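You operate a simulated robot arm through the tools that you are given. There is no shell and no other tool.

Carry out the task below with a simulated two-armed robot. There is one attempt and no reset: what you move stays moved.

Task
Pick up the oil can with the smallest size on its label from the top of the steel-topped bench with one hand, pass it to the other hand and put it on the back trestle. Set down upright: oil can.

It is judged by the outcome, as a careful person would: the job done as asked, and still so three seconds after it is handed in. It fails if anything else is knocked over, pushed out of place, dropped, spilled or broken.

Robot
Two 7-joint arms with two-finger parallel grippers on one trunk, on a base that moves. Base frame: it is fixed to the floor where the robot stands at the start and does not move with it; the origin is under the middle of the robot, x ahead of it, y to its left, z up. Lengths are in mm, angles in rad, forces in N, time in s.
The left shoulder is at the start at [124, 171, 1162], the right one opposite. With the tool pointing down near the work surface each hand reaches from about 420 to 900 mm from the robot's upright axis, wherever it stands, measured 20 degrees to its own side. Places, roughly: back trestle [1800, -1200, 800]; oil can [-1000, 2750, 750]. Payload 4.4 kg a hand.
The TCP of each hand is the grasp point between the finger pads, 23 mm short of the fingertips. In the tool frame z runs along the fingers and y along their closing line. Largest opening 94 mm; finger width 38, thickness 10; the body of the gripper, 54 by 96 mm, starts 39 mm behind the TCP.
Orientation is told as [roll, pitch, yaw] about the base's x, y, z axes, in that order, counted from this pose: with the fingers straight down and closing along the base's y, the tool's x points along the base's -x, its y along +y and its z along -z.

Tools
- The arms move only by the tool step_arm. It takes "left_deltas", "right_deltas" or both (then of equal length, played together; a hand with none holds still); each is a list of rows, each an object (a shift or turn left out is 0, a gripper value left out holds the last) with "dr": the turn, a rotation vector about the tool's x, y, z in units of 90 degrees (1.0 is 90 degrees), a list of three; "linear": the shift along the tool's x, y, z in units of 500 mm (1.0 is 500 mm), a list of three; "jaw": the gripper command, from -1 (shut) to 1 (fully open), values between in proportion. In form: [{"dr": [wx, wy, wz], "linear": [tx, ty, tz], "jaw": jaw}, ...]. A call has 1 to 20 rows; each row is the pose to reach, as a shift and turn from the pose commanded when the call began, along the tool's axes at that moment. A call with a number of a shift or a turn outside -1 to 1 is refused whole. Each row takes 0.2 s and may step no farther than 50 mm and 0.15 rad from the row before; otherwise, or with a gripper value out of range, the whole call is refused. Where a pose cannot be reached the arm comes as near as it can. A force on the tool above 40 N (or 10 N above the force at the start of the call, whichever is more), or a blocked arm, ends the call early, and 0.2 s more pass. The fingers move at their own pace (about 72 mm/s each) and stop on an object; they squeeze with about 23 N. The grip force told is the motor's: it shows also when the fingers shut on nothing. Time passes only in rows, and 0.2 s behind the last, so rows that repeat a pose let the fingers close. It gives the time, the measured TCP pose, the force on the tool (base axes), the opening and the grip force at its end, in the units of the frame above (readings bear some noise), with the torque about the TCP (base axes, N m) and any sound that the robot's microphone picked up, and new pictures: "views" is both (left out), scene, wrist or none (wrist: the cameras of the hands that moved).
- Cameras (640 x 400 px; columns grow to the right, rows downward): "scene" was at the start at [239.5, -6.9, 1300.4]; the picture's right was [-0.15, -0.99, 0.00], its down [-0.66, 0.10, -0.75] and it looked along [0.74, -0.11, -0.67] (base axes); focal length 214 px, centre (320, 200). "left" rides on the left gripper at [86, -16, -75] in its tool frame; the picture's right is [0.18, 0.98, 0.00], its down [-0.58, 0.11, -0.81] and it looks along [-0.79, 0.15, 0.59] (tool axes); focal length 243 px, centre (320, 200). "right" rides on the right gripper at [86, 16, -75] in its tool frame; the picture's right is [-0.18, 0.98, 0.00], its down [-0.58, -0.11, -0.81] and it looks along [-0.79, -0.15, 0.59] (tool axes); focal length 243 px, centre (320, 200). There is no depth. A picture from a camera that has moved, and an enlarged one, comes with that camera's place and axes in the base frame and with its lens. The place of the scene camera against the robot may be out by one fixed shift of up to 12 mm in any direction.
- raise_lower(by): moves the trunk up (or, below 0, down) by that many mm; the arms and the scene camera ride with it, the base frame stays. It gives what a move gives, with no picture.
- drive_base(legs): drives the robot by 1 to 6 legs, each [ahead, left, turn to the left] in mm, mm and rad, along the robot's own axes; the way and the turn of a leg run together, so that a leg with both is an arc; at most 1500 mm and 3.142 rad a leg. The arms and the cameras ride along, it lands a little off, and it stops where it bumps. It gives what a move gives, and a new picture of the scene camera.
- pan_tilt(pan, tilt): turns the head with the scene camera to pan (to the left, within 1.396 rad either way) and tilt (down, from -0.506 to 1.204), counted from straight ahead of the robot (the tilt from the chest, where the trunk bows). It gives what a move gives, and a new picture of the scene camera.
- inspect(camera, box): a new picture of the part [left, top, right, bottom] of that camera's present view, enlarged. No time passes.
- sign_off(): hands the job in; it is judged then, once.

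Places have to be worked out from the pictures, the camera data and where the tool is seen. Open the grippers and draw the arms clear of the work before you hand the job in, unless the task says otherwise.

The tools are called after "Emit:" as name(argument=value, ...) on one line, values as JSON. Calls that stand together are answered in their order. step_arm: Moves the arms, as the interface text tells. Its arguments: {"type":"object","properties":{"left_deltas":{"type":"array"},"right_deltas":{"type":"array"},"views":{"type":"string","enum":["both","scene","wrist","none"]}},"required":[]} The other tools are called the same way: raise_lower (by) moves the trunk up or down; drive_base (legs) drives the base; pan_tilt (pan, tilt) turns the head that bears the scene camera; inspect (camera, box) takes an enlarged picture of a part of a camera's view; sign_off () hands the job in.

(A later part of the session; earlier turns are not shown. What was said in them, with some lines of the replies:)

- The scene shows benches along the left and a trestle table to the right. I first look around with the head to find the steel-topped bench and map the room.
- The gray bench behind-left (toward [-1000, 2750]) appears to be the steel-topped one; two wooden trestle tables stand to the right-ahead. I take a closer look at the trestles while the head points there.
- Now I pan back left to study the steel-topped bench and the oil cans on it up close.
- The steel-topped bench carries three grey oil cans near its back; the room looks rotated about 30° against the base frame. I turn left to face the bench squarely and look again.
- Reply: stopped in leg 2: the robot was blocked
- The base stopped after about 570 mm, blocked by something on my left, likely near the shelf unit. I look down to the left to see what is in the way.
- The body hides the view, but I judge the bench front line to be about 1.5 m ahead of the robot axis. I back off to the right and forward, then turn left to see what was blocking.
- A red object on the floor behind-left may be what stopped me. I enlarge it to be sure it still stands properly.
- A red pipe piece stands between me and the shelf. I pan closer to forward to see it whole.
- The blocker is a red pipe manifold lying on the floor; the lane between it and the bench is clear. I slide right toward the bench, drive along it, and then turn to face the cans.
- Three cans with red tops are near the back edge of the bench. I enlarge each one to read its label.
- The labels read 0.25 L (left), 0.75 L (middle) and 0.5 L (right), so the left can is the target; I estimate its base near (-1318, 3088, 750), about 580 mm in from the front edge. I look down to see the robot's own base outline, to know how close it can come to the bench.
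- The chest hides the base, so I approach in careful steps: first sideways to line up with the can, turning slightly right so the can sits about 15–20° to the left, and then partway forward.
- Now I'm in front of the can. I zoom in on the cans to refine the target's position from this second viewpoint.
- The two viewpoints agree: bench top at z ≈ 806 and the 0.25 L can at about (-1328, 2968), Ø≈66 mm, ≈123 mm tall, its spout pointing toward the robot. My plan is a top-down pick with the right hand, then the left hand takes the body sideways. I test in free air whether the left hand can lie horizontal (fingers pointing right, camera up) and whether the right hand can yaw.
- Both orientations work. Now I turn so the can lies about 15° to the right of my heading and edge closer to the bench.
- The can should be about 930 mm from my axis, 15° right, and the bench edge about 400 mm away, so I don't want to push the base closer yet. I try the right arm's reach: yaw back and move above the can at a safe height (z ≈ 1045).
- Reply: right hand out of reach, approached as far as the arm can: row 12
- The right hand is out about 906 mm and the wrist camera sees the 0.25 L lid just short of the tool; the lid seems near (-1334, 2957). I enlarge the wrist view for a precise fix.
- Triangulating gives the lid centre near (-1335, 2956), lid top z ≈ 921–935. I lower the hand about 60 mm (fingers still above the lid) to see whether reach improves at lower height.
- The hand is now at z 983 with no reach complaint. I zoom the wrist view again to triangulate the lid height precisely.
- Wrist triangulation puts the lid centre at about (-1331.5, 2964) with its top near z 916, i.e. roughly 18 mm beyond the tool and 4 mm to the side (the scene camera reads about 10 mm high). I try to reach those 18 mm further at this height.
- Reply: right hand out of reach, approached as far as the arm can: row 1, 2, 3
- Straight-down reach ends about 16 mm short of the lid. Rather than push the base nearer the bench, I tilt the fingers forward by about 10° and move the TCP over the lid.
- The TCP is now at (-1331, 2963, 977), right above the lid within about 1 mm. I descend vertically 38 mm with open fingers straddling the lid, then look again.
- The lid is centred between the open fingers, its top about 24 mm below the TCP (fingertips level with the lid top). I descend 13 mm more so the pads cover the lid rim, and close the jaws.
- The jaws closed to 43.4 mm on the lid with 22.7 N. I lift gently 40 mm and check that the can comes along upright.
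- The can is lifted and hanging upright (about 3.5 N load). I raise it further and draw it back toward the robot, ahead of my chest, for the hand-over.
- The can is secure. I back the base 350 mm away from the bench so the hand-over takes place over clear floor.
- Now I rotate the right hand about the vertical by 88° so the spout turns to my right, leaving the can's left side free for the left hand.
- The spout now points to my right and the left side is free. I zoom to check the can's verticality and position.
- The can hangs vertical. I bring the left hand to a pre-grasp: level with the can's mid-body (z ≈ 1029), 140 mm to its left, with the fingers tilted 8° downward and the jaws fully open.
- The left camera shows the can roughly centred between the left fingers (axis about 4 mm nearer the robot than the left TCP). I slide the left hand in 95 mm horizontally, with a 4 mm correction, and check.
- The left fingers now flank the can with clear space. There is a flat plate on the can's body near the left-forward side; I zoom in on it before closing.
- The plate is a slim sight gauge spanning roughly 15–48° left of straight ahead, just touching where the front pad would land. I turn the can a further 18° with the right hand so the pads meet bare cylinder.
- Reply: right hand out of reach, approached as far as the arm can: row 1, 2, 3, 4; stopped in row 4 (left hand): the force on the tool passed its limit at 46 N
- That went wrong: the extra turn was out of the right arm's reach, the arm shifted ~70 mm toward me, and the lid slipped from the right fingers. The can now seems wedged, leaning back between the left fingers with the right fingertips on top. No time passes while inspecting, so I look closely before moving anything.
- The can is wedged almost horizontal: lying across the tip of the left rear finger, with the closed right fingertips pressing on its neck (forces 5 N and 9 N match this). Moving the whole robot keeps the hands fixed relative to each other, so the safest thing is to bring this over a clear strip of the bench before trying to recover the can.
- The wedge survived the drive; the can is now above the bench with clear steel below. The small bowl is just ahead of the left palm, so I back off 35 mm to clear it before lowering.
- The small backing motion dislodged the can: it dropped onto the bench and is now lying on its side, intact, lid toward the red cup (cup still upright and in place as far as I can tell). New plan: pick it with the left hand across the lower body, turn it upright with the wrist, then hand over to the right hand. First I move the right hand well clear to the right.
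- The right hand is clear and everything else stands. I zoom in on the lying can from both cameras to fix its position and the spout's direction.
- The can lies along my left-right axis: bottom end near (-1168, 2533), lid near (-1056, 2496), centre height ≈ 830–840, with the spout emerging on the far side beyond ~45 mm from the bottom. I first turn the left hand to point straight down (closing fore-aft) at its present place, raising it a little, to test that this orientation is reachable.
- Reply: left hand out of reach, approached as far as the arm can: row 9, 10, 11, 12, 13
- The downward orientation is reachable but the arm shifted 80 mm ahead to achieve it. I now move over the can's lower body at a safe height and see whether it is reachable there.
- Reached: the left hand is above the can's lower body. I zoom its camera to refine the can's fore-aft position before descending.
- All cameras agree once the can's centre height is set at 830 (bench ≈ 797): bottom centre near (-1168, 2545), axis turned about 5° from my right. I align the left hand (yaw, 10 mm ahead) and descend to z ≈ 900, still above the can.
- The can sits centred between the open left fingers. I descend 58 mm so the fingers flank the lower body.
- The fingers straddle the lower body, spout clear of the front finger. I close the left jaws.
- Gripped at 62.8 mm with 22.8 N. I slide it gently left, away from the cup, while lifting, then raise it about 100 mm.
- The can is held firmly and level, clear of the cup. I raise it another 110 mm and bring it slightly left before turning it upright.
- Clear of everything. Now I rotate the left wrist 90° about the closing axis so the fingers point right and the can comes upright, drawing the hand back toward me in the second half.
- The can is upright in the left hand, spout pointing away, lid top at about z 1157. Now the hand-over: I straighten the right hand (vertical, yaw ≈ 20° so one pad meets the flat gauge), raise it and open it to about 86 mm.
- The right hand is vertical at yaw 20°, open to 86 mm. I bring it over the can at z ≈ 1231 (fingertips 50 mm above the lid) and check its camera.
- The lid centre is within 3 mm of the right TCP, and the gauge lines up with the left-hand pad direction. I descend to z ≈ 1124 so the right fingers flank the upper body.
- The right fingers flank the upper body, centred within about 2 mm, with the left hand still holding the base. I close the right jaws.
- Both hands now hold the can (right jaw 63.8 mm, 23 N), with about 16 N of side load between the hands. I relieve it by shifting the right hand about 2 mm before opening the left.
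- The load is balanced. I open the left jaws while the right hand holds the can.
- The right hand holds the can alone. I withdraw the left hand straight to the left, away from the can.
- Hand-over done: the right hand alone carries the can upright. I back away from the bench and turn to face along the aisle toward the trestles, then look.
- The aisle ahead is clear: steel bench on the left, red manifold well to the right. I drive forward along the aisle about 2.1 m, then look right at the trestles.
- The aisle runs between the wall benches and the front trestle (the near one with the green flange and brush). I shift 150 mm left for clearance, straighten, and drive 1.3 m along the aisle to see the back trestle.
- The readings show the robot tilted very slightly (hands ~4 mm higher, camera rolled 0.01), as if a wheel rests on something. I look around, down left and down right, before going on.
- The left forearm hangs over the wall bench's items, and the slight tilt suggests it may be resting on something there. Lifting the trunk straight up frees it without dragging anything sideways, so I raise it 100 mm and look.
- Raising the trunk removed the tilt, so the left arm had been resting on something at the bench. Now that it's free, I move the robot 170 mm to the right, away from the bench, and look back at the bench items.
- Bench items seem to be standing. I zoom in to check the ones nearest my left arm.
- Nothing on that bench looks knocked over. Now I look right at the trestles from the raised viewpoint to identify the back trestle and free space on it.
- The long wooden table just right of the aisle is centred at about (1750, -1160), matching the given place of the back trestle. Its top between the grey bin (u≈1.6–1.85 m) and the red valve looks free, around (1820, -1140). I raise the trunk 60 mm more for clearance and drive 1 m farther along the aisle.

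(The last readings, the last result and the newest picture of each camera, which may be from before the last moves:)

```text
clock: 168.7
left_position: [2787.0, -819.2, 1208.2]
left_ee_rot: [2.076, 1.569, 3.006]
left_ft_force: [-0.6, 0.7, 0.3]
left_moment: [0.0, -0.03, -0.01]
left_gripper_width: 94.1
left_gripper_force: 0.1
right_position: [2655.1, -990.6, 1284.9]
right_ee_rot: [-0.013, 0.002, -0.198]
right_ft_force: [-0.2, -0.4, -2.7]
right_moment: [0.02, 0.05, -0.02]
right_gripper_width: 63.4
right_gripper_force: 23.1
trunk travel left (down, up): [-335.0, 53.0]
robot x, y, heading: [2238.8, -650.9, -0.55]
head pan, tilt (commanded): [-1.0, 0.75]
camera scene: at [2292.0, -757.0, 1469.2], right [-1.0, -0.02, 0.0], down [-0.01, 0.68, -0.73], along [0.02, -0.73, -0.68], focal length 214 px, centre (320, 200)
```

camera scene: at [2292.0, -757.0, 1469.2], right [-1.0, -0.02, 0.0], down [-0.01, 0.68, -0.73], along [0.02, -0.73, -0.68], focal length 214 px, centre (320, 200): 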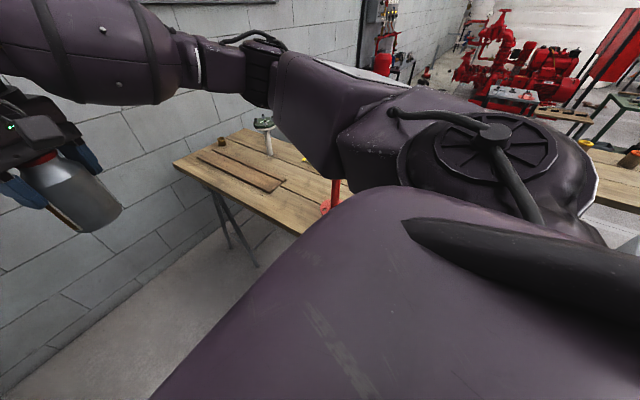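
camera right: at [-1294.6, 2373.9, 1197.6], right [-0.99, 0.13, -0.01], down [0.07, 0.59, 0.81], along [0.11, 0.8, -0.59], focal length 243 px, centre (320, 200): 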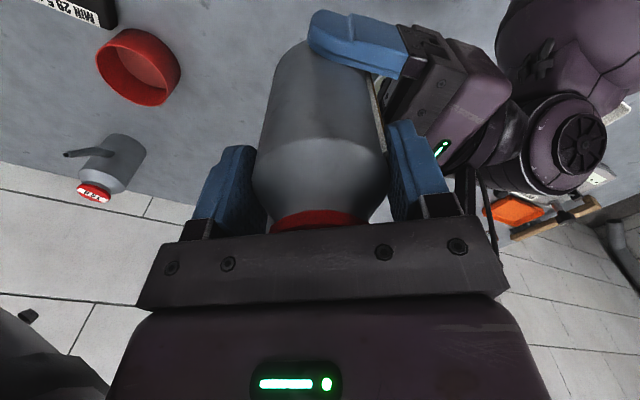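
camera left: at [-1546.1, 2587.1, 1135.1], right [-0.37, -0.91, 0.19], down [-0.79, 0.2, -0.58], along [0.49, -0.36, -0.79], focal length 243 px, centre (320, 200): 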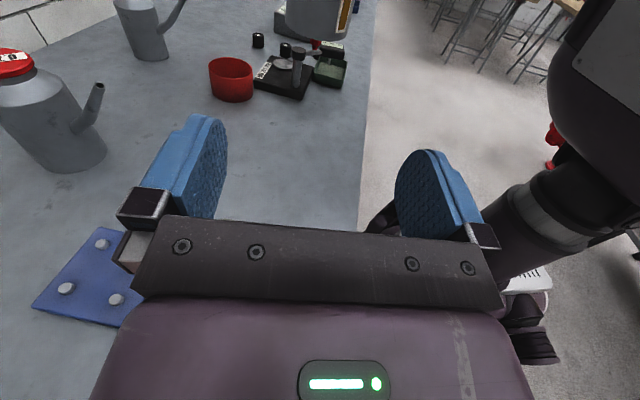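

I'm beside the middle of the back trestle; the stretch of top between the bin (left edge u≈1.81 m) and the red valve (u≈2.64 m) is where the right hand will end up. I turn right to face the trestle squarely.

Emit:
drive_base(legs=[[0, 0, -0.8], [0, 0, -0.774]])

Emit:
pan_tilt(pan=0.0, tilt=0.8)

```text
clock: 173.3
left_position: [2059.5, -1196.8, 1208.4]
left_ee_rot: [1.884, 1.57, 1.222]
left_ft_force: [-0.3, -0.7, -0.6]
left_moment: [-0.01, 0.01, -0.02]
left_gripper_width: 94.2
left_gripper_force: 0.1
right_position: [1887.5, -1062.0, 1284.0]
right_ee_rot: [-0.013, 0.002, -1.786]
right_ft_force: [0.2, -0.4, -3.6]
right_moment: [0.0, -0.09, 0.02]
right_gripper_width: 63.3
right_gripper_force: 23.0
trunk travel left (down, up): [-335.0, 53.0]
robot x, y, heading: [2240.4, -649.0, -2.137]
head pan, tilt (commanded): [-1.0, 0.75]
camera scene: at [2126.9, -693.0, 1469.1], right [-0.01, 1.0, 0.0], down [0.68, 0.0, -0.73], along [-0.73, 0.0, -0.68], focal length 214 px, centre (320, 200)
```

scene: 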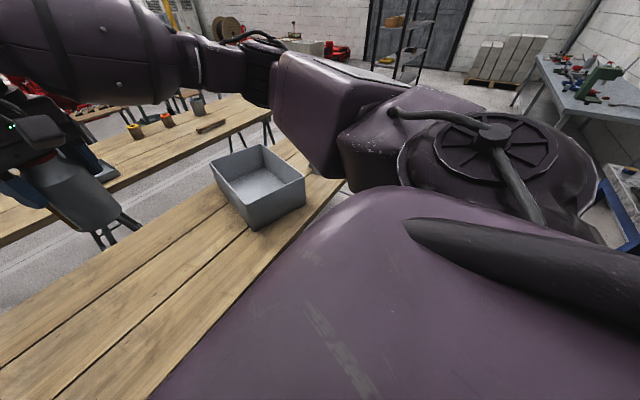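

```text
clock: 174.6
left_position: [2059.0, -1197.0, 1208.6]
left_ee_rot: [2.019, 1.568, 1.362]
left_ft_force: [-0.9, -1.3, 0.1]
left_moment: [-0.03, 0.03, 0.0]
left_gripper_width: 94.0
left_gripper_force: 0.0
right_position: [1887.2, -1062.6, 1284.8]
right_ee_rot: [-0.012, 0.004, -1.786]
right_ft_force: [0.7, -0.6, -2.9]
right_moment: [0.01, -0.02, -0.03]
right_gripper_width: 63.3
right_gripper_force: 22.8
trunk travel left (down, up): [-335.0, 53.0]
robot x, y, heading: [2237.2, -647.9, -2.133]
head pan, tilt (commanded): [0.0, 0.799]
camera scene: at [2166.8, -760.8, 1465.1], right [-0.84, 0.54, 0.0], down [0.38, 0.61, -0.7], along [-0.37, -0.59, -0.72], focal length 214 px, centre (320, 200)
```

scene: 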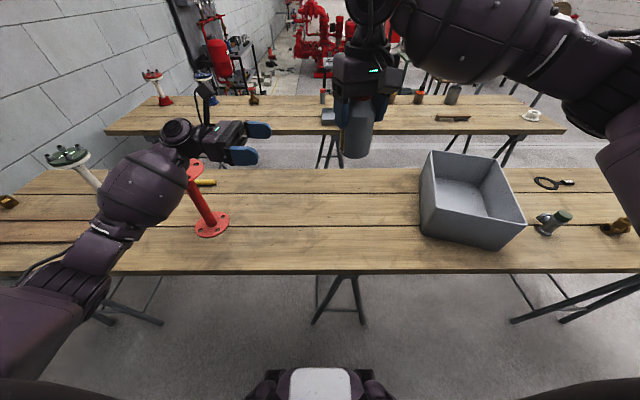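

I now face the trestle with a clear bare stretch between the red standpipe (left) and the grey bin (right); the given place (1800, -1200) falls right in it. Before lowering, I fold the left hand back to a fingers-down pose nearer me, clear of the tall red standpipe.

Emit:
step_arm(left_deltas=[{"dr": [-0.055, -0.055, 0.055], "linear": [0.006, 0.01, -0.013]}, {"dr": [-0.11, -0.11, 0.11], "linear": [0.012, 0.02, -0.026]}, {"dr": [-0.165, -0.165, 0.165], "linear": [0.017, 0.03, -0.039]}, {"dr": [-0.22, -0.22, 0.22], "linear": [0.023, 0.04, -0.051]}, {"dr": [-0.275, -0.275, 0.275], "linear": [0.029, 0.05, -0.064]}, {"dr": [-0.33, -0.33, 0.33], "linear": [0.034, 0.06, -0.077]}, {"dr": [-0.385, -0.385, 0.385], "linear": [0.04, 0.07, -0.09]}, {"dr": [-0.44, -0.44, 0.44], "linear": [0.046, 0.08, -0.103]}, {"dr": [-0.495, -0.495, 0.495], "linear": [0.051, 0.09, -0.116]}, {"dr": [-0.55, -0.55, 0.55], "linear": [0.057, 0.1, -0.129]}, {"dr": [-0.605, -0.605, 0.605], "linear": [0.063, 0.11, -0.141]}, {"dr": [-0.66, -0.66, 0.66], "linear": [0.069, 0.12, -0.154]}, {"dr": [-0.715, -0.715, 0.715], "linear": [0.074, 0.13, -0.167]}, {"dr": [-0.77, -0.77, 0.77], "linear": [0.08, 0.14, -0.18]}], views="scene")

```text
clock: 177.6
left_position: [2174.6, -1196.1, 1248.8]
left_ee_rot: [0.001, 0.0, -2.231]
left_ft_force: [0.1, -0.5, 0.7]
left_moment: [0.02, 0.01, -0.02]
left_gripper_width: 94.0
left_gripper_force: 0.0
right_position: [1887.0, -1061.2, 1285.2]
right_ee_rot: [-0.011, 0.002, -1.787]
right_ft_force: [0.1, -0.2, -2.7]
right_moment: [0.05, -0.02, -0.03]
right_gripper_width: 63.2
right_gripper_force: 22.8
trunk travel left (down, up): [-335.0, 53.0]
robot x, y, heading: [2239.0, -650.1, -2.138]
head pan, tilt (commanded): [0.0, 0.799]
camera scene: at [2167.1, -760.4, 1465.2], right [-0.84, 0.54, 0.0], down [0.38, 0.61, -0.7], along [-0.37, -0.59, -0.72], focal length 214 px, centre (320, 200)
```

scene: 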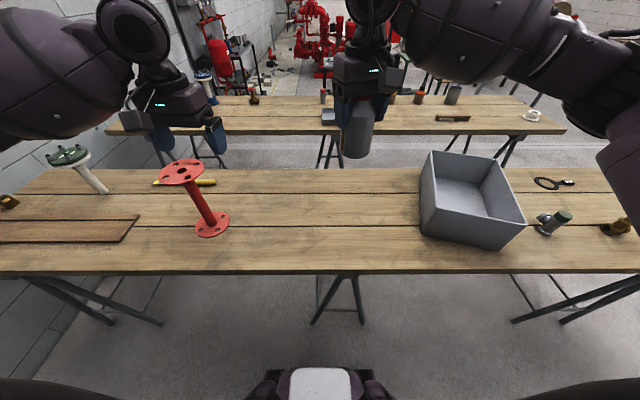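

The left hand is tucked safely. I lower the trunk 160 mm to its middle height and move the right hand 60 mm further over the table, then check its camera.

Emit:
raise_lower(by=-160)

Emit:
step_arm(right_deltas=[{"linear": [-0.038, -0.0137, 0]}, {"linear": [-0.0752, -0.0274, 0]}, {"linear": [-0.1128, -0.041, 0]}, {"linear": [-0.1128, -0.041, 0]}], views="both")

```text
clock: 179.4
left_position: [2173.5, -1194.6, 1089.2]
left_ee_rot: [-0.001, -0.002, -2.229]
left_ft_force: [-0.3, 1.2, -1.0]
left_moment: [0.0, -0.01, 0.02]
left_gripper_width: 94.0
left_gripper_force: 0.1
right_position: [1888.2, -1060.8, 1126.1]
right_ee_rot: [-0.014, 0.0, -1.785]
right_ft_force: [0.2, -0.6, -3.6]
right_moment: [-0.02, -0.01, -0.01]
right_gripper_width: 63.6
right_gripper_force: 23.0
trunk travel left (down, up): [-175.0, 213.0]
robot x, y, heading: [2235.3, -647.3, -2.144]
head pan, tilt (commanded): [0.0, 0.799]
```

```text
clock: 180.4
left_position: [2172.9, -1196.3, 1089.0]
left_ee_rot: [-0.001, 0.002, -2.23]
left_ft_force: [0.5, 0.3, -1.3]
left_moment: [0.0, 0.02, 0.02]
left_gripper_width: 93.9
left_gripper_force: 0.1
right_position: [1857.2, -1111.3, 1124.8]
right_ee_rot: [-0.011, 0.002, -1.785]
right_ft_force: [-0.2, -0.3, -2.6]
right_moment: [0.03, -0.02, -0.01]
right_gripper_width: 63.4
right_gripper_force: 22.2
trunk travel left (down, up): [-175.0, 213.0]
robot x, y, heading: [2234.0, -651.1, -2.132]
head pan, tilt (commanded): [0.0, 0.799]
camera scene: at [2116.0, -841.0, 1294.6], right [-0.84, 0.54, 0.0], down [0.38, 0.61, -0.7], along [-0.37, -0.59, -0.72], focal length 214 px, centre (320, 200)
camera right: at [1892.7, -1030.8, 1197.8], right [0.92, -0.39, -0.01], down [-0.22, -0.55, 0.81], along [-0.32, -0.74, -0.59], focal length 243 px, centre (320, 200)
```

scene: 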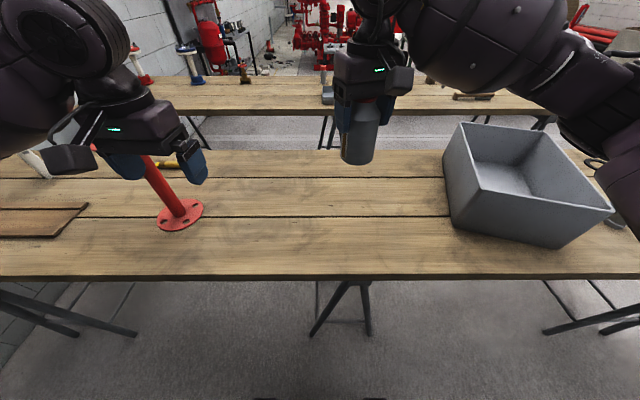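
right: 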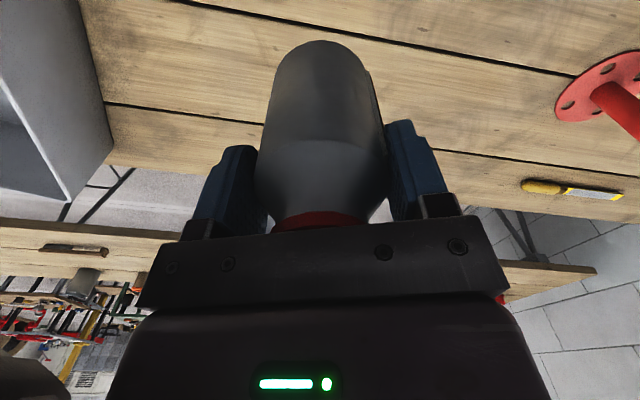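

The can is over the bare table stretch. To measure the table height, I note fixed features (screwdriver, bin corner) in the right camera, descend 110 mm, and compare.

Emit:
inspect(camera="right", box=[440, 20, 640, 220])

Emit:
step_arm(right_deltas=[{"linear": [0, 0, 0.05]}, {"linear": [0, 0, 0.1]}, {"linear": [0, 0, 0.15]}, {"linear": [0, 0, 0.2]}, {"linear": [0, 0, 0.22]}, {"linear": [0, 0, 0.22]}], views="both")

Emit:
inspect(camera="right", box=[440, 20, 640, 220])

```text
2.00 times, centred on (540, 120) of right
camera zoom: at [1892.7, -1030.8, 1197.8], right [0.92, -0.39, -0.01], down [-0.22, -0.55, 0.81], along [-0.32, -0.74, -0.59], focal length 485 px, centre (-120, 360)
```

zoom: 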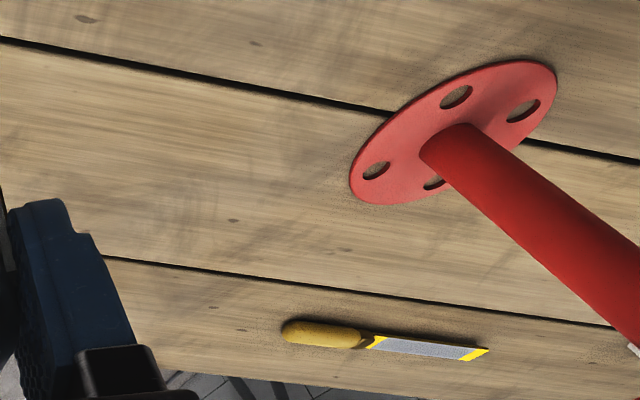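

```text
clock: 181.8
left_position: [2173.6, -1195.3, 1088.9]
left_ee_rot: [0.0, 0.002, -2.229]
left_ft_force: [0.5, 0.8, -0.5]
left_moment: [0.01, -0.01, -0.02]
left_gripper_width: 94.1
left_gripper_force: 0.1
right_position: [1854.0, -1111.3, 1014.1]
right_ee_rot: [-0.012, 0.003, -1.784]
right_ft_force: [0.6, -0.5, -3.7]
right_moment: [0.03, 0.01, 0.02]
right_gripper_width: 63.3
right_gripper_force: 23.1
trunk travel left (down, up): [-175.0, 213.0]
robot x, y, heading: [2235.9, -649.0, -2.134]
head pan, tilt (commanded): [0.0, 0.799]
camera scene: at [2115.9, -841.2, 1294.6], right [-0.84, 0.54, 0.0], down [0.38, 0.61, -0.7], along [-0.37, -0.59, -0.72], focal length 214 px, centre (320, 200)
camera right: at [1890.3, -1030.4, 1087.6], right [0.92, -0.39, -0.01], down [-0.22, -0.55, 0.81], along [-0.32, -0.74, -0.59], focal length 243 px, centre (320, 200)
```

scene: 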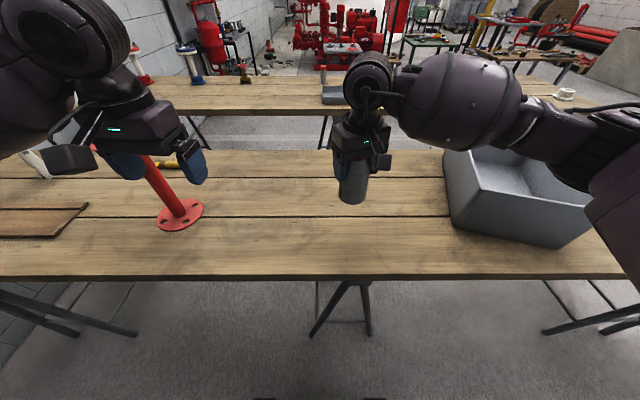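
right: 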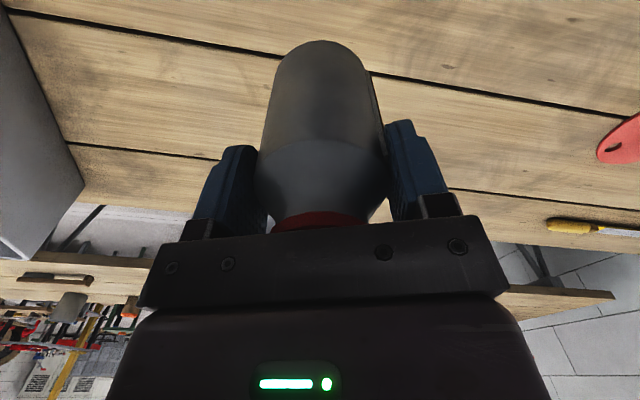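

```text
2.00 times, centred on (540, 120) of right
camera zoom: at [1890.3, -1030.4, 1087.6], right [0.92, -0.39, -0.01], down [-0.22, -0.55, 0.81], along [-0.32, -0.74, -0.59], focal length 485 px, centre (-120, 360)
```

zoom: 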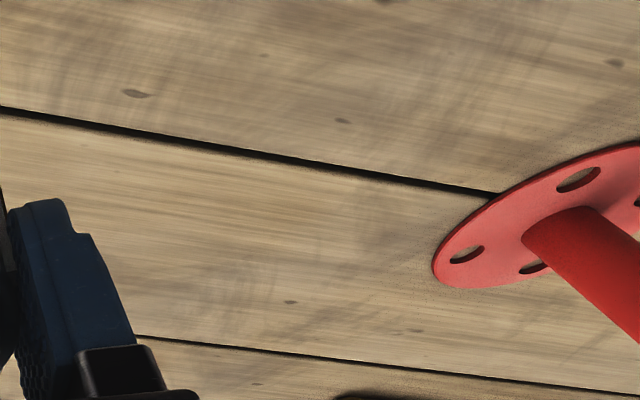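

Three knots in the wood triangulate the table top at z ≈ 803. I zoom the scene view to gauge where the can's bottom is relative to the hand before the final descent.

Emit:
inspect(camera="scene", box=[300, 90, 420, 220])

Emit:
inspect(camera="right", box=[220, 20, 420, 240])

```text
3.08 times, centred on (360, 155) of scene
camera zoom: at [2115.9, -841.2, 1294.6], right [-0.84, 0.54, 0.0], down [0.38, 0.61, -0.7], along [-0.37, -0.59, -0.72], focal length 660 px, centre (197, 338)
```

zoom: 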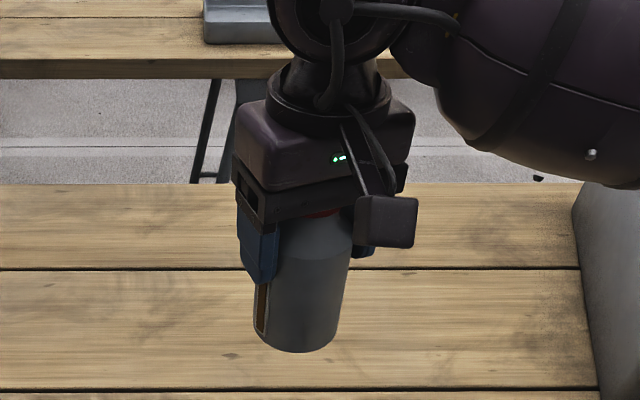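

```text
1.82 times, centred on (320, 130) of right
camera zoom: at [1890.3, -1030.4, 1087.6], right [0.92, -0.39, -0.01], down [-0.22, -0.55, 0.81], along [-0.32, -0.74, -0.59], focal length 441 px, centre (320, 327)
```

zoom: 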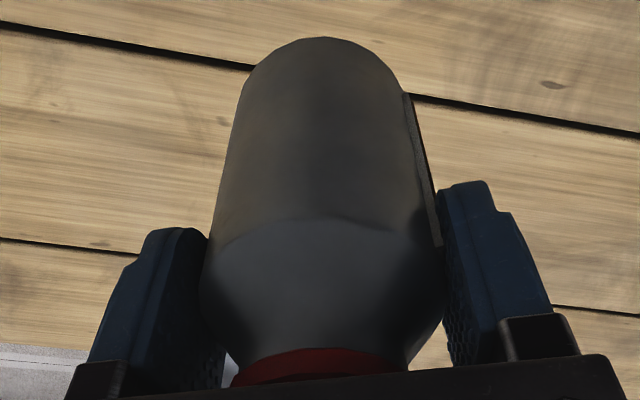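

The table is at 803 and the can's bottom about 91 mm below the TCP, so touchdown should be near TCP z ≈ 894. The right elbow hangs above the grey bin, so I shift the base 120 mm left first to keep the arm clear of it.

Emit:
drive_base(legs=[[0, 120, 0]])

Emit:
step_arm(right_deltas=[{"linear": [0, 0, 0.03]}, {"linear": [0, 0, 0.06]}, {"linear": [0, 0, 0.09]}, {"linear": [0, 0, 0.12]}, {"linear": [0, 0, 0.14]}, {"linear": [0, 0, 0.14]}], views="both")

```text
clock: 183.5
left_position: [2276.2, -1260.1, 1088.1]
left_ee_rot: [-0.003, 0.001, -2.227]
left_ft_force: [-0.4, 1.2, -0.7]
left_moment: [-0.01, 0.03, -0.04]
left_gripper_width: 94.0
left_gripper_force: 0.1
right_position: [1957.3, -1175.4, 1014.0]
right_ee_rot: [-0.015, 0.0, -1.783]
right_ft_force: [0.1, -0.2, -3.3]
right_moment: [0.0, 0.03, -0.03]
right_gripper_width: 63.2
right_gripper_force: 23.2
trunk travel left (down, up): [-175.0, 213.0]
robot x, y, heading: [2340.8, -712.7, -2.131]
head pan, tilt (commanded): [0.0, 0.799]
camera scene: at [2217.8, -905.7, 1294.5], right [-0.85, 0.53, 0.0], down [0.38, 0.61, -0.7], along [-0.37, -0.59, -0.72], focal length 214 px, centre (320, 200)
```

scene: 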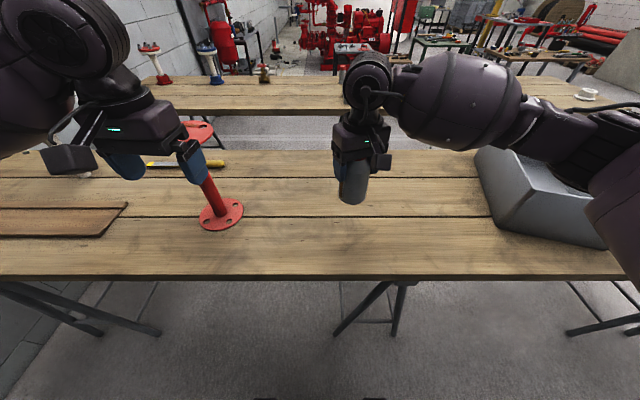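

```text
clock: 184.9
left_position: [2275.8, -1259.8, 1089.2]
left_ee_rot: [-0.001, 0.002, -2.227]
left_ft_force: [0.8, 1.2, 0.0]
left_moment: [0.01, -0.02, 0.01]
left_gripper_width: 93.8
left_gripper_force: 0.0
right_position: [1956.6, -1175.1, 944.7]
right_ee_rot: [-0.011, 0.002, -1.783]
right_ft_force: [0.2, 0.5, -2.6]
right_moment: [-0.01, -0.03, 0.02]
right_gripper_width: 63.3
right_gripper_force: 23.1
trunk travel left (down, up): [-175.0, 213.0]
robot x, y, heading: [2336.8, -715.4, -2.133]
head pan, tilt (commanded): [0.0, 0.799]
camera scene: at [2217.5, -905.3, 1294.6], right [-0.85, 0.53, 0.0], down [0.38, 0.61, -0.7], along [-0.37, -0.59, -0.72], focal length 214 px, centre (320, 200)
camera right: at [1991.8, -1093.7, 1017.6], right [0.92, -0.39, -0.01], down [-0.22, -0.55, 0.81], along [-0.32, -0.74, -0.59], focal length 243 px, centre (320, 200)
```

scene: 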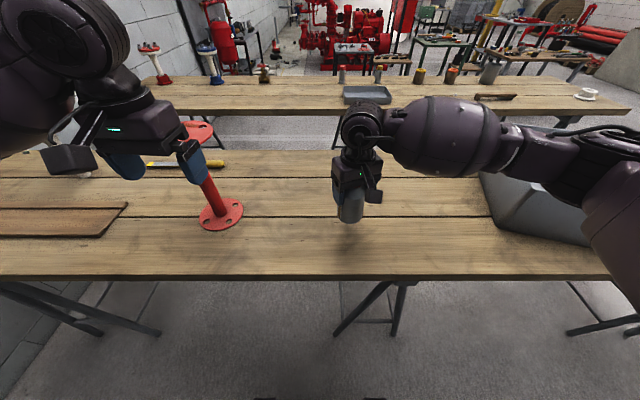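
right: 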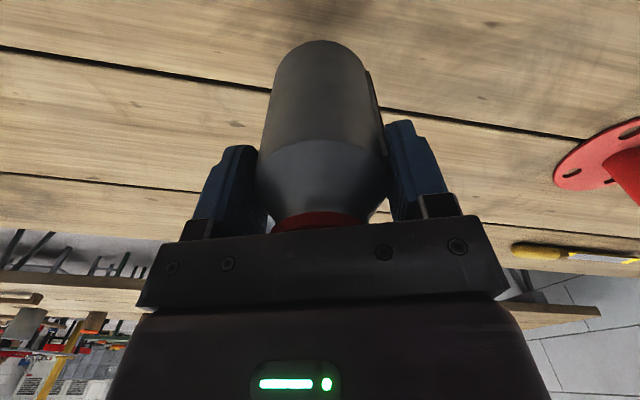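

Clear all round. I descend another 40 mm to about 10 mm above the expected touchdown.

Emit:
step_arm(right_deltas=[{"linear": [0, 0, 0.02]}, {"linear": [0, 0, 0.04]}, {"linear": [0, 0, 0.06]}, {"linear": [0, 0, 0.08]}, {"linear": [0, 0, 0.08]}], views="both")

Emit:
inspect(camera="scene", box=[300, 120, 420, 250])

```text
clock: 186.1
left_position: [2277.4, -1259.3, 1088.4]
left_ee_rot: [0.0, 0.002, -2.227]
left_ft_force: [-0.2, -0.6, -0.9]
left_moment: [-0.02, 0.01, -0.06]
left_gripper_width: 94.3
left_gripper_force: 0.2
right_position: [1958.1, -1175.7, 906.8]
right_ee_rot: [-0.012, 0.003, -1.782]
right_ft_force: [-0.9, -0.2, -3.2]
right_moment: [0.04, 0.04, 0.01]
right_gripper_width: 63.6
right_gripper_force: 22.9
trunk travel left (down, up): [-175.0, 213.0]
robot x, y, heading: [2339.7, -714.4, -2.135]
head pan, tilt (commanded): [0.0, 0.799]
camera scene: at [2217.5, -905.3, 1294.6], right [-0.85, 0.53, 0.0], down [0.38, 0.61, -0.7], along [-0.37, -0.59, -0.72], focal length 214 px, centre (320, 200)
camera right: at [1992.3, -1095.2, 978.6], right [0.92, -0.39, -0.01], down [-0.22, -0.55, 0.81], along [-0.32, -0.74, -0.59], focal length 243 px, centre (320, 200)
```

scene: 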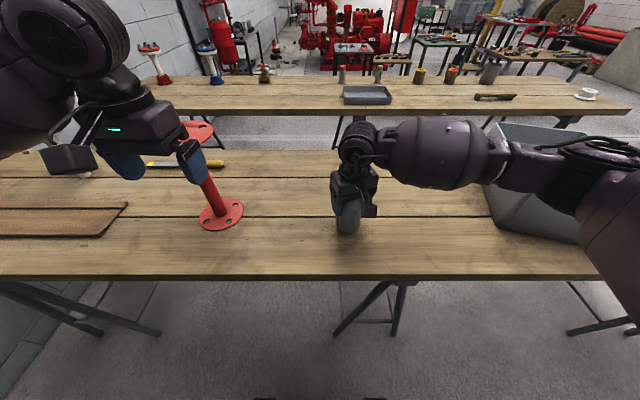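
right: 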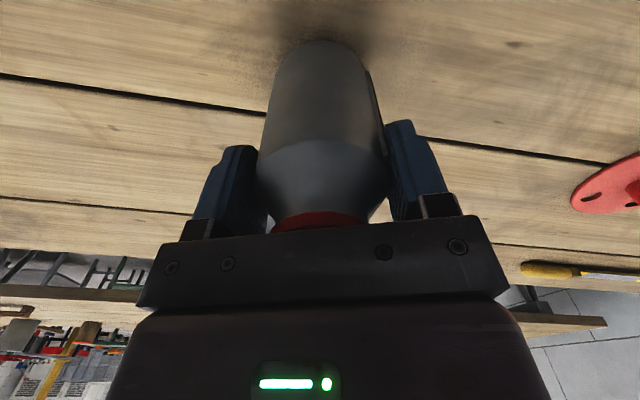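

```text
3.08 times, centred on (360, 185) of scene
camera zoom: at [2217.5, -905.3, 1294.6], right [-0.85, 0.53, 0.0], down [0.38, 0.61, -0.7], along [-0.37, -0.59, -0.72], focal length 660 px, centre (197, 246)
```

zoom: 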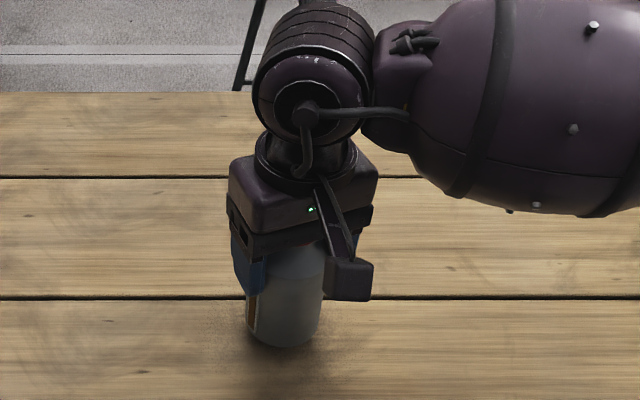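

A contact shadow shows the can is just above the wood. I go down in 2–3 mm steps, watching the vertical force.

Emit:
step_arm(right_deltas=[{"linear": [0, 0, 0.004]}, {"linear": [0, 0, 0.008]}, {"linear": [0, 0, 0.012]}, {"linear": [0, 0, 0.012]}], views="none")

Emit:
step_arm(right_deltas=[{"linear": [0, 0, 0.003]}, {"linear": [0, 0, 0.006]}, {"linear": [0, 0, 0.006]}], views="wrist")

```text
clock: 187.1
left_position: [2275.9, -1259.4, 1087.9]
left_ee_rot: [0.0, 0.002, -2.226]
left_ft_force: [-0.1, 0.7, 0.4]
left_moment: [0.01, -0.01, 0.0]
left_gripper_width: 94.2
left_gripper_force: 0.0
right_position: [1955.6, -1174.7, 897.9]
right_ee_rot: [-0.012, 0.002, -1.783]
right_ft_force: [-0.7, 0.1, -2.8]
right_moment: [0.03, -0.03, 0.01]
right_gripper_width: 63.3
right_gripper_force: 23.0
trunk travel left (down, up): [-175.0, 213.0]
robot x, y, heading: [2340.7, -711.4, -2.134]
head pan, tilt (commanded): [0.0, 0.799]
```

```text
clock: 187.9
left_position: [2276.7, -1259.6, 1088.1]
left_ee_rot: [0.002, 0.002, -2.226]
left_ft_force: [0.7, -0.1, -0.5]
left_moment: [-0.01, 0.03, -0.03]
left_gripper_width: 94.1
left_gripper_force: 0.0
right_position: [1955.9, -1174.0, 895.3]
right_ee_rot: [-0.013, 0.002, -1.781]
right_ft_force: [0.2, 0.0, -4.1]
right_moment: [0.01, 0.03, -0.02]
right_gripper_width: 63.1
right_gripper_force: 23.6
trunk travel left (down, up): [-175.0, 213.0]
robot x, y, heading: [2339.1, -714.0, -2.13]
head pan, tilt (commanded): [0.0, 0.799]
camera right: at [1990.8, -1093.5, 968.7], right [0.92, -0.39, -0.01], down [-0.22, -0.55, 0.81], along [-0.32, -0.74, -0.59], focal length 243 px, centre (320, 200)
```

right: 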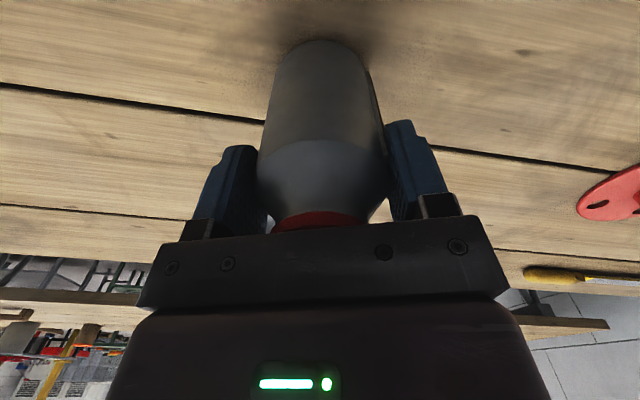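

No contact yet at z 895. I continue in small steps.

Emit:
step_arm(right_deltas=[{"linear": [0, 0, 0.003]}, {"linear": [0, 0, 0.006]}, {"linear": [0, 0, 0.006]}], views="none")

Emit:
step_arm(right_deltas=[{"linear": [0, 0, 0.003]}, {"linear": [0, 0, 0.005]}, {"linear": [0, 0, 0.005]}], views="none")

```text
clock: 188.7
left_position: [2274.8, -1259.7, 1088.5]
left_ee_rot: [-0.001, 0.002, -2.228]
left_ft_force: [1.1, 0.7, -0.4]
left_moment: [0.02, 0.0, -0.01]
left_gripper_width: 94.1
left_gripper_force: 0.1
right_position: [1954.8, -1173.5, 892.8]
right_ee_rot: [-0.012, 0.002, -1.781]
right_ft_force: [0.5, 1.1, -2.8]
right_moment: [0.03, 0.02, 0.0]
right_gripper_width: 63.1
right_gripper_force: 22.9
trunk travel left (down, up): [-175.0, 213.0]
robot x, y, heading: [2334.8, -716.8, -2.133]
head pan, tilt (commanded): [0.0, 0.799]
```

```text
clock: 189.5
left_position: [2275.9, -1260.1, 1088.1]
left_ee_rot: [0.0, 0.002, -2.226]
left_ft_force: [-0.1, 0.5, -1.3]
left_moment: [0.0, -0.01, 0.0]
left_gripper_width: 94.1
left_gripper_force: 0.2
right_position: [1955.4, -1174.8, 892.2]
right_ee_rot: [-0.014, 0.002, -1.781]
right_ft_force: [-0.1, -0.1, -3.8]
right_moment: [0.01, -0.02, 0.03]
right_gripper_width: 63.4
right_gripper_force: 23.1
trunk travel left (down, up): [-175.0, 213.0]
robot x, y, heading: [2344.1, -712.1, -2.131]
head pan, tilt (commanded): [0.0, 0.799]
```

Still hanging freely. I keep stepping down 2–3 mm at a time.

Emit:
step_arm(right_deltas=[{"linear": [0, 0, 0.003]}, {"linear": [0, 0, 0.005]}, {"linear": [0, 0, 0.005]}], views="none")

Emit:
step_arm(right_deltas=[{"linear": [0, 0, 0.003]}, {"linear": [0, 0, 0.005]}, {"linear": [0, 0, 0.005]}], views="none")

```text
clock: 190.3
left_position: [2276.5, -1260.5, 1088.3]
left_ee_rot: [0.001, 0.002, -2.227]
left_ft_force: [0.3, -0.5, 0.3]
left_moment: [0.04, -0.02, 0.0]
left_gripper_width: 94.0
left_gripper_force: 0.0
right_position: [1954.2, -1174.3, 888.0]
right_ee_rot: [-0.011, 0.002, -1.782]
right_ft_force: [0.5, -0.2, -2.0]
right_moment: [0.01, -0.01, -0.01]
right_gripper_width: 63.3
right_gripper_force: 23.3
trunk travel left (down, up): [-175.0, 213.0]
robot x, y, heading: [2338.4, -713.3, -2.133]
head pan, tilt (commanded): [0.0, 0.799]
```

```text
clock: 191.1
left_position: [2276.6, -1260.1, 1089.0]
left_ee_rot: [0.001, 0.003, -2.225]
left_ft_force: [-0.2, 0.6, -0.9]
left_moment: [0.02, 0.01, 0.0]
left_gripper_width: 94.1
left_gripper_force: 0.0
right_position: [1956.4, -1176.1, 887.2]
right_ee_rot: [-0.013, 0.0, -1.78]
right_ft_force: [-0.1, 0.1, -3.0]
right_moment: [0.01, -0.04, -0.01]
right_gripper_width: 63.1
right_gripper_force: 22.9
trunk travel left (down, up): [-175.0, 213.0]
robot x, y, heading: [2338.1, -712.8, -2.133]
head pan, tilt (commanded): [0.0, 0.799]
```

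No contact at z 887. I check the gap visually before continuing.

Emit:
inspect(camera="scene", box=[310, 170, 400, 250])

Emit:
inspect(camera="right", box=[220, 0, 420, 130])

```text
5.00 times, centred on (355, 210) of scene
camera zoom: at [2217.4, -905.4, 1294.5], right [-0.85, 0.53, 0.0], down [0.38, 0.61, -0.7], along [-0.37, -0.59, -0.72], focal length 1072 px, centre (145, 150)
```

zoom: 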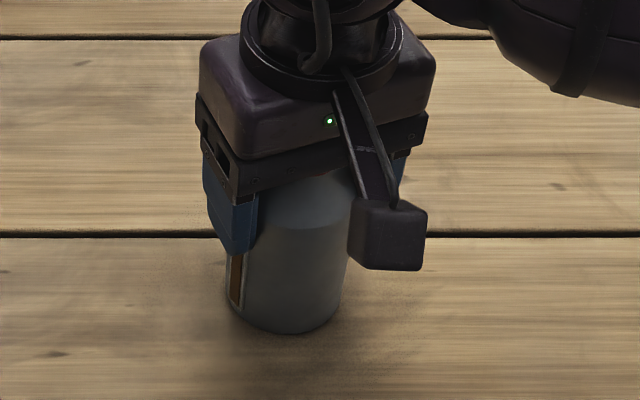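

```text
3.08 times, centred on (320, 65) of right
camera zoom: at [1990.4, -1094.7, 959.8], right [0.92, -0.39, -0.01], down [-0.22, -0.55, 0.81], along [-0.32, -0.74, -0.59], focal length 746 px, centre (320, 615)
```

zoom: 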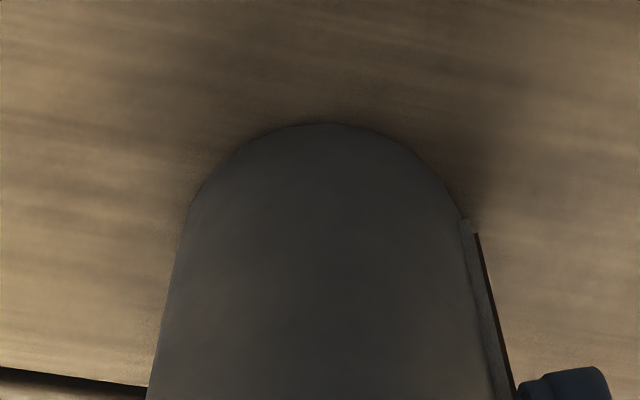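

The gap is only a few millimetres. I keep descending 2 mm per call.

Emit:
step_arm(right_deltas=[{"linear": [0, 0, 0.002]}, {"linear": [0, 0, 0.004]}, {"linear": [0, 0, 0.004]}], views="none")

Emit:
step_arm(right_deltas=[{"linear": [0, 0, 0.002]}, {"linear": [0, 0, 0.004]}, {"linear": [0, 0, 0.004]}], views="none")

```text
clock: 191.9
left_position: [2275.7, -1260.2, 1089.8]
left_ee_rot: [0.0, -0.002, -2.227]
left_ft_force: [-0.6, -0.7, -0.7]
left_moment: [-0.02, 0.02, 0.02]
left_gripper_width: 94.1
left_gripper_force: 0.0
right_position: [1954.8, -1175.7, 885.2]
right_ee_rot: [-0.01, -0.002, -1.782]
right_ft_force: [-1.2, 2.1, 9.8]
right_moment: [-0.03, -0.21, 0.06]
right_gripper_width: 63.4
right_gripper_force: 22.5
trunk travel left (down, up): [-175.0, 213.0]
robot x, y, heading: [2335.1, -716.2, -2.141]
head pan, tilt (commanded): [0.0, 0.799]
```

```text
clock: 192.7
left_position: [2275.7, -1257.7, 1090.6]
left_ee_rot: [0.0, 0.001, -2.226]
left_ft_force: [-0.4, 0.8, -0.2]
left_moment: [-0.01, 0.01, -0.01]
left_gripper_width: 94.3
left_gripper_force: 0.1
right_position: [1955.1, -1176.2, 882.5]
right_ee_rot: [-0.013, -0.002, -1.784]
right_ft_force: [-7.1, 2.1, 23.2]
right_moment: [-0.21, -0.09, -0.05]
right_gripper_width: 63.8
right_gripper_force: 23.1
trunk travel left (down, up): [-175.0, 213.0]
robot x, y, heading: [2335.9, -714.3, -2.135]
head pan, tilt (commanded): [0.0, 0.799]
```

The can is on the table (force rose to 10 N, then 23 N). I ease back 2 mm to relieve the pressure, then open the right jaws slowly.

Emit:
step_arm(right_deltas=[{"linear": [0, 0, -0.002]}, {"linear": [0, 0, -0.004]}, {"linear": [0, 0, -0.004]}], views="none")

Emit:
step_arm(right_deltas=[{"jaw": 0.36}, {"jaw": 0.45}, {"jaw": 0.6}, {"jaw": 0.8}, {"jaw": 1}, {"jaw": 1}], views="both")

Emit:
inspect(camera="scene", box=[310, 150, 410, 250])

```text
clock: 193.5
left_position: [2276.3, -1259.9, 1087.7]
left_ee_rot: [0.001, 0.002, -2.227]
left_ft_force: [0.2, -0.9, 0.3]
left_moment: [0.01, 0.0, -0.02]
left_gripper_width: 93.9
left_gripper_force: 0.1
right_position: [1955.9, -1174.9, 882.6]
right_ee_rot: [-0.011, 0.002, -1.783]
right_ft_force: [-5.0, -3.3, 10.6]
right_moment: [-0.52, 0.02, -0.15]
right_gripper_width: 63.3
right_gripper_force: 23.0
trunk travel left (down, up): [-175.0, 213.0]
robot x, y, heading: [2337.3, -710.6, -2.134]
head pan, tilt (commanded): [0.0, 0.799]
```

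```text
clock: 194.9
left_position: [2275.8, -1260.6, 1088.9]
left_ee_rot: [0.0, 0.001, -2.227]
left_ft_force: [0.0, 0.0, 0.0]
left_moment: [0.02, -0.04, -0.02]
left_gripper_width: 94.2
left_gripper_force: 0.0
right_position: [1955.0, -1176.3, 883.1]
right_ee_rot: [-0.013, 0.0, -1.782]
right_ft_force: [-0.1, 0.2, 0.5]
right_moment: [-0.01, -0.01, 0.01]
right_gripper_width: 94.1
right_gripper_force: 0.0
trunk travel left (down, up): [-175.0, 213.0]
robot x, y, heading: [2339.6, -714.9, -2.137]
head pan, tilt (commanded): [0.0, 0.799]
camera scene: at [2217.5, -905.2, 1294.6], right [-0.85, 0.53, 0.0], down [0.38, 0.61, -0.7], along [-0.37, -0.59, -0.72], focal length 214 px, centre (320, 200)
camera right: at [1990.9, -1094.8, 955.9], right [0.92, -0.39, -0.01], down [-0.22, -0.55, 0.81], along [-0.32, -0.74, -0.59], focal length 243 px, centre (320, 200)
```

scene: 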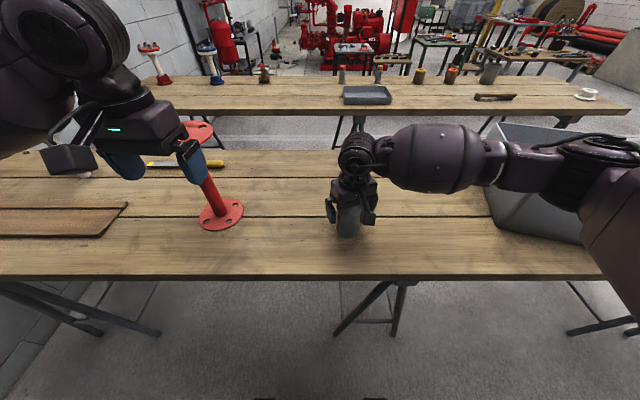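
right: 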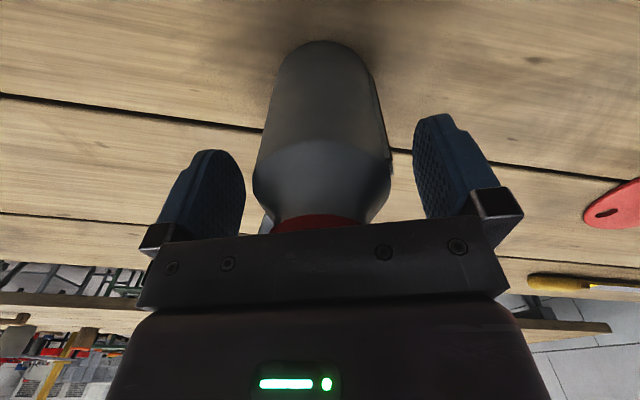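

```text
4.00 times, centred on (360, 200) of scene
camera zoom: at [2217.5, -905.2, 1294.6], right [-0.85, 0.53, 0.0], down [0.38, 0.61, -0.7], along [-0.37, -0.59, -0.72], focal length 858 px, centre (160, 200)
```

zoom: 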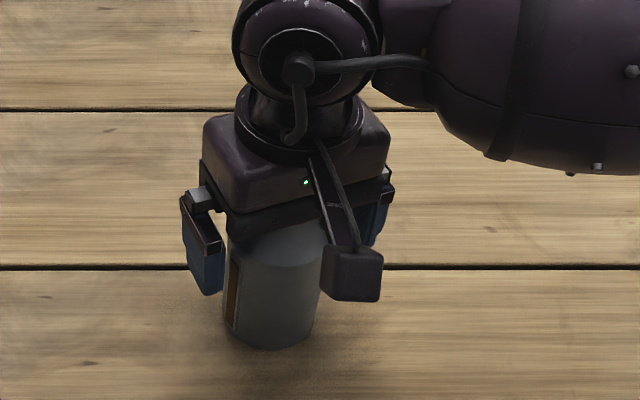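

Released: the can stands on its own and the right fingers are fully open around it with room on both sides. I raise the right hand straight up, clear of the lid.

Emit:
step_arm(right_deltas=[{"linear": [0, 0, -0.02], "jaw": 1}, {"linear": [0, 0, -0.05]}, {"linear": [0, 0, -0.09]}, {"linear": [0, 0, -0.14]}, {"linear": [0, 0, -0.2]}, {"linear": [0, 0, -0.27]}, {"linear": [0, 0, -0.34]}, {"linear": [0, 0, -0.4]}], views="both")

Emit:
inspect(camera="scene", box=[290, 130, 430, 260])

```text
clock: 196.7
left_position: [2275.9, -1259.9, 1087.9]
left_ee_rot: [0.0, 0.0, -2.226]
left_ft_force: [0.1, 1.0, -1.4]
left_moment: [-0.01, 0.0, 0.01]
left_gripper_width: 94.2
left_gripper_force: 0.0
right_position: [1958.5, -1177.6, 1084.6]
right_ee_rot: [-0.014, 0.001, -1.782]
right_ft_force: [1.0, -0.2, -0.5]
right_moment: [-0.01, 0.02, 0.03]
right_gripper_width: 93.9
right_gripper_force: 0.1
trunk travel left (down, up): [-175.0, 213.0]
robot x, y, heading: [2337.3, -715.7, -2.132]
head pan, tilt (commanded): [0.0, 0.799]
camera scene: at [2217.9, -904.9, 1294.7], right [-0.85, 0.53, 0.0], down [0.38, 0.61, -0.7], along [-0.37, -0.59, -0.72], focal length 214 px, centre (320, 200)
camera right: at [1992.6, -1096.9, 1156.0], right [0.92, -0.39, -0.01], down [-0.22, -0.55, 0.81], along [-0.32, -0.74, -0.59], focal length 243 px, centre (320, 200)
```

scene: 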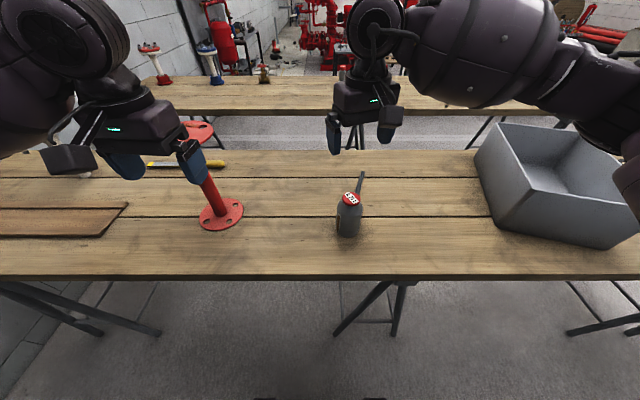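
right: 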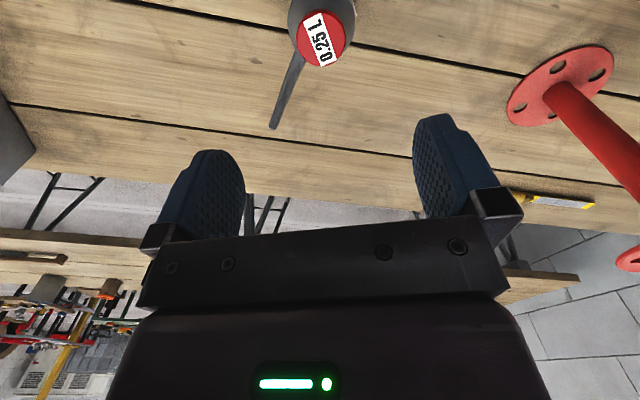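

```text
3.08 times, centred on (360, 195) of scene
camera zoom: at [2217.9, -904.9, 1294.7], right [-0.85, 0.53, 0.0], down [0.38, 0.61, -0.7], along [-0.37, -0.59, -0.72], focal length 660 px, centre (197, 215)
```

zoom: 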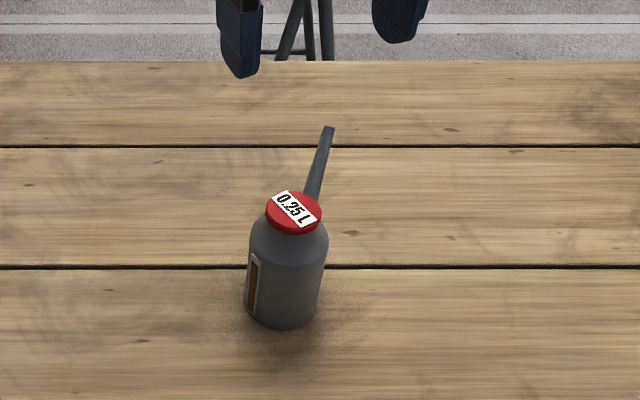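

The can stands upright on the back trestle, label 0.25 L, with everything around it untouched. I draw the right hand up and back toward me, clear of the can.

Emit:
step_arm(right_deltas=[{"linear": [0.01, 0.004, -0.04]}, {"linear": [0.04, 0.014, -0.08]}, {"linear": [0.08, 0.029, -0.12]}, {"linear": [0.12, 0.043, -0.14]}, {"linear": [0.16, 0.058, -0.14]}, {"linear": [0.2, 0.073, -0.14]}, {"linear": [0.2, 0.073, -0.14]}], views="scene")

Emit:
drive_base(legs=[[-120, 0, 0]])

```text
clock: 198.3
left_position: [2275.8, -1259.4, 1088.5]
left_ee_rot: [0.0, 0.0, -2.227]
left_ft_force: [0.3, 1.1, -0.1]
left_moment: [-0.01, -0.04, 0.04]
left_gripper_width: 94.0
left_gripper_force: 0.1
right_position: [2015.9, -1087.6, 1152.3]
right_ee_rot: [-0.013, 0.003, -1.784]
right_ft_force: [0.7, 0.4, 0.7]
right_moment: [-0.01, 0.01, -0.02]
right_gripper_width: 94.0
right_gripper_force: 0.0
trunk travel left (down, up): [-175.0, 213.0]
robot x, y, heading: [2342.8, -712.0, -2.13]
head pan, tilt (commanded): [0.0, 0.799]
camera scene: at [2217.4, -905.4, 1294.5], right [-0.85, 0.53, 0.0], down [0.38, 0.61, -0.7], along [-0.37, -0.59, -0.72], focal length 214 px, centre (320, 200)
```

scene: 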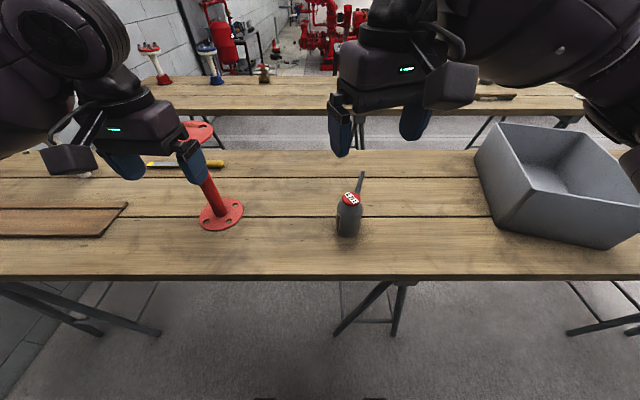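

```text
clock: 199.5
left_position: [2339.7, -1157.4, 1088.9]
left_ee_rot: [0.0, 0.001, -2.229]
left_ft_force: [-0.7, 0.7, -0.5]
left_moment: [-0.01, 0.02, -0.01]
left_gripper_width: 94.4
left_gripper_force: 0.0
right_position: [2079.3, -986.5, 1153.2]
right_ee_rot: [-0.014, 0.003, -1.783]
right_ft_force: [-0.8, 0.4, 0.0]
right_moment: [0.0, -0.02, -0.02]
right_gripper_width: 94.1
right_gripper_force: 0.1
trunk travel left (down, up): [-175.0, 213.0]
robot x, y, heading: [2401.2, -612.9, -2.136]
head pan, tilt (commanded): [0.0, 0.799]
camera scene: at [2281.1, -803.6, 1294.6], right [-0.85, 0.53, 0.0], down [0.38, 0.61, -0.7], along [-0.37, -0.59, -0.72], focal length 214 px, centre (320, 200)
```

scene: 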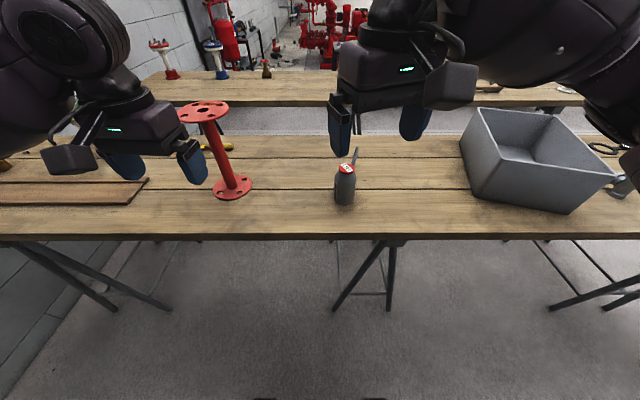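

The 0.25 L can stands upright and alone on the back trestle, both grippers are open and empty, and both arms are clear of the work. I hand the job in.

Emit:
sign_off()

```text
The job is handed in.
```

The 0.25 L oil can, the smallest of the three by its label, is standing upright on the back trestle. Both grippers are open and both arms are clear. It did not go cleanly, though:

- **Dropped once:** on the first hand-over attempt the can slipped from the right hand. It wedged between the hands, then fell about 20 cm onto the steel-topped bench and landed on its side. It looked intact. I can't rule out that oil spilled while it was tilted.
- **Pass completed on the second try:** the left hand picked the can up from the bench, turned it upright and passed it to the right hand. The right hand carried it to the trestle.
- **Red pipe manifold:** early on, the base bumped the red pipe manifold on the floor. I can't say whether it shifted slightly.
- **Contact with the wall bench:** while I drove along the aisle, the left arm seemed to rest briefly on something on the wall bench. Everything there was standing in the pictures afterwards, but I can't exclude a shift of a few millimetres.
- **Red cup:** the dropped can came to rest against the red cup on the steel-topped bench. The cup stayed upright and, as far as I could measure, in place.

I took the long table at about (1750, -1160) to be the back trestle because it matches the position given. The can stands near (1956, -1176) on it, between the grey bin and the red standpipe.
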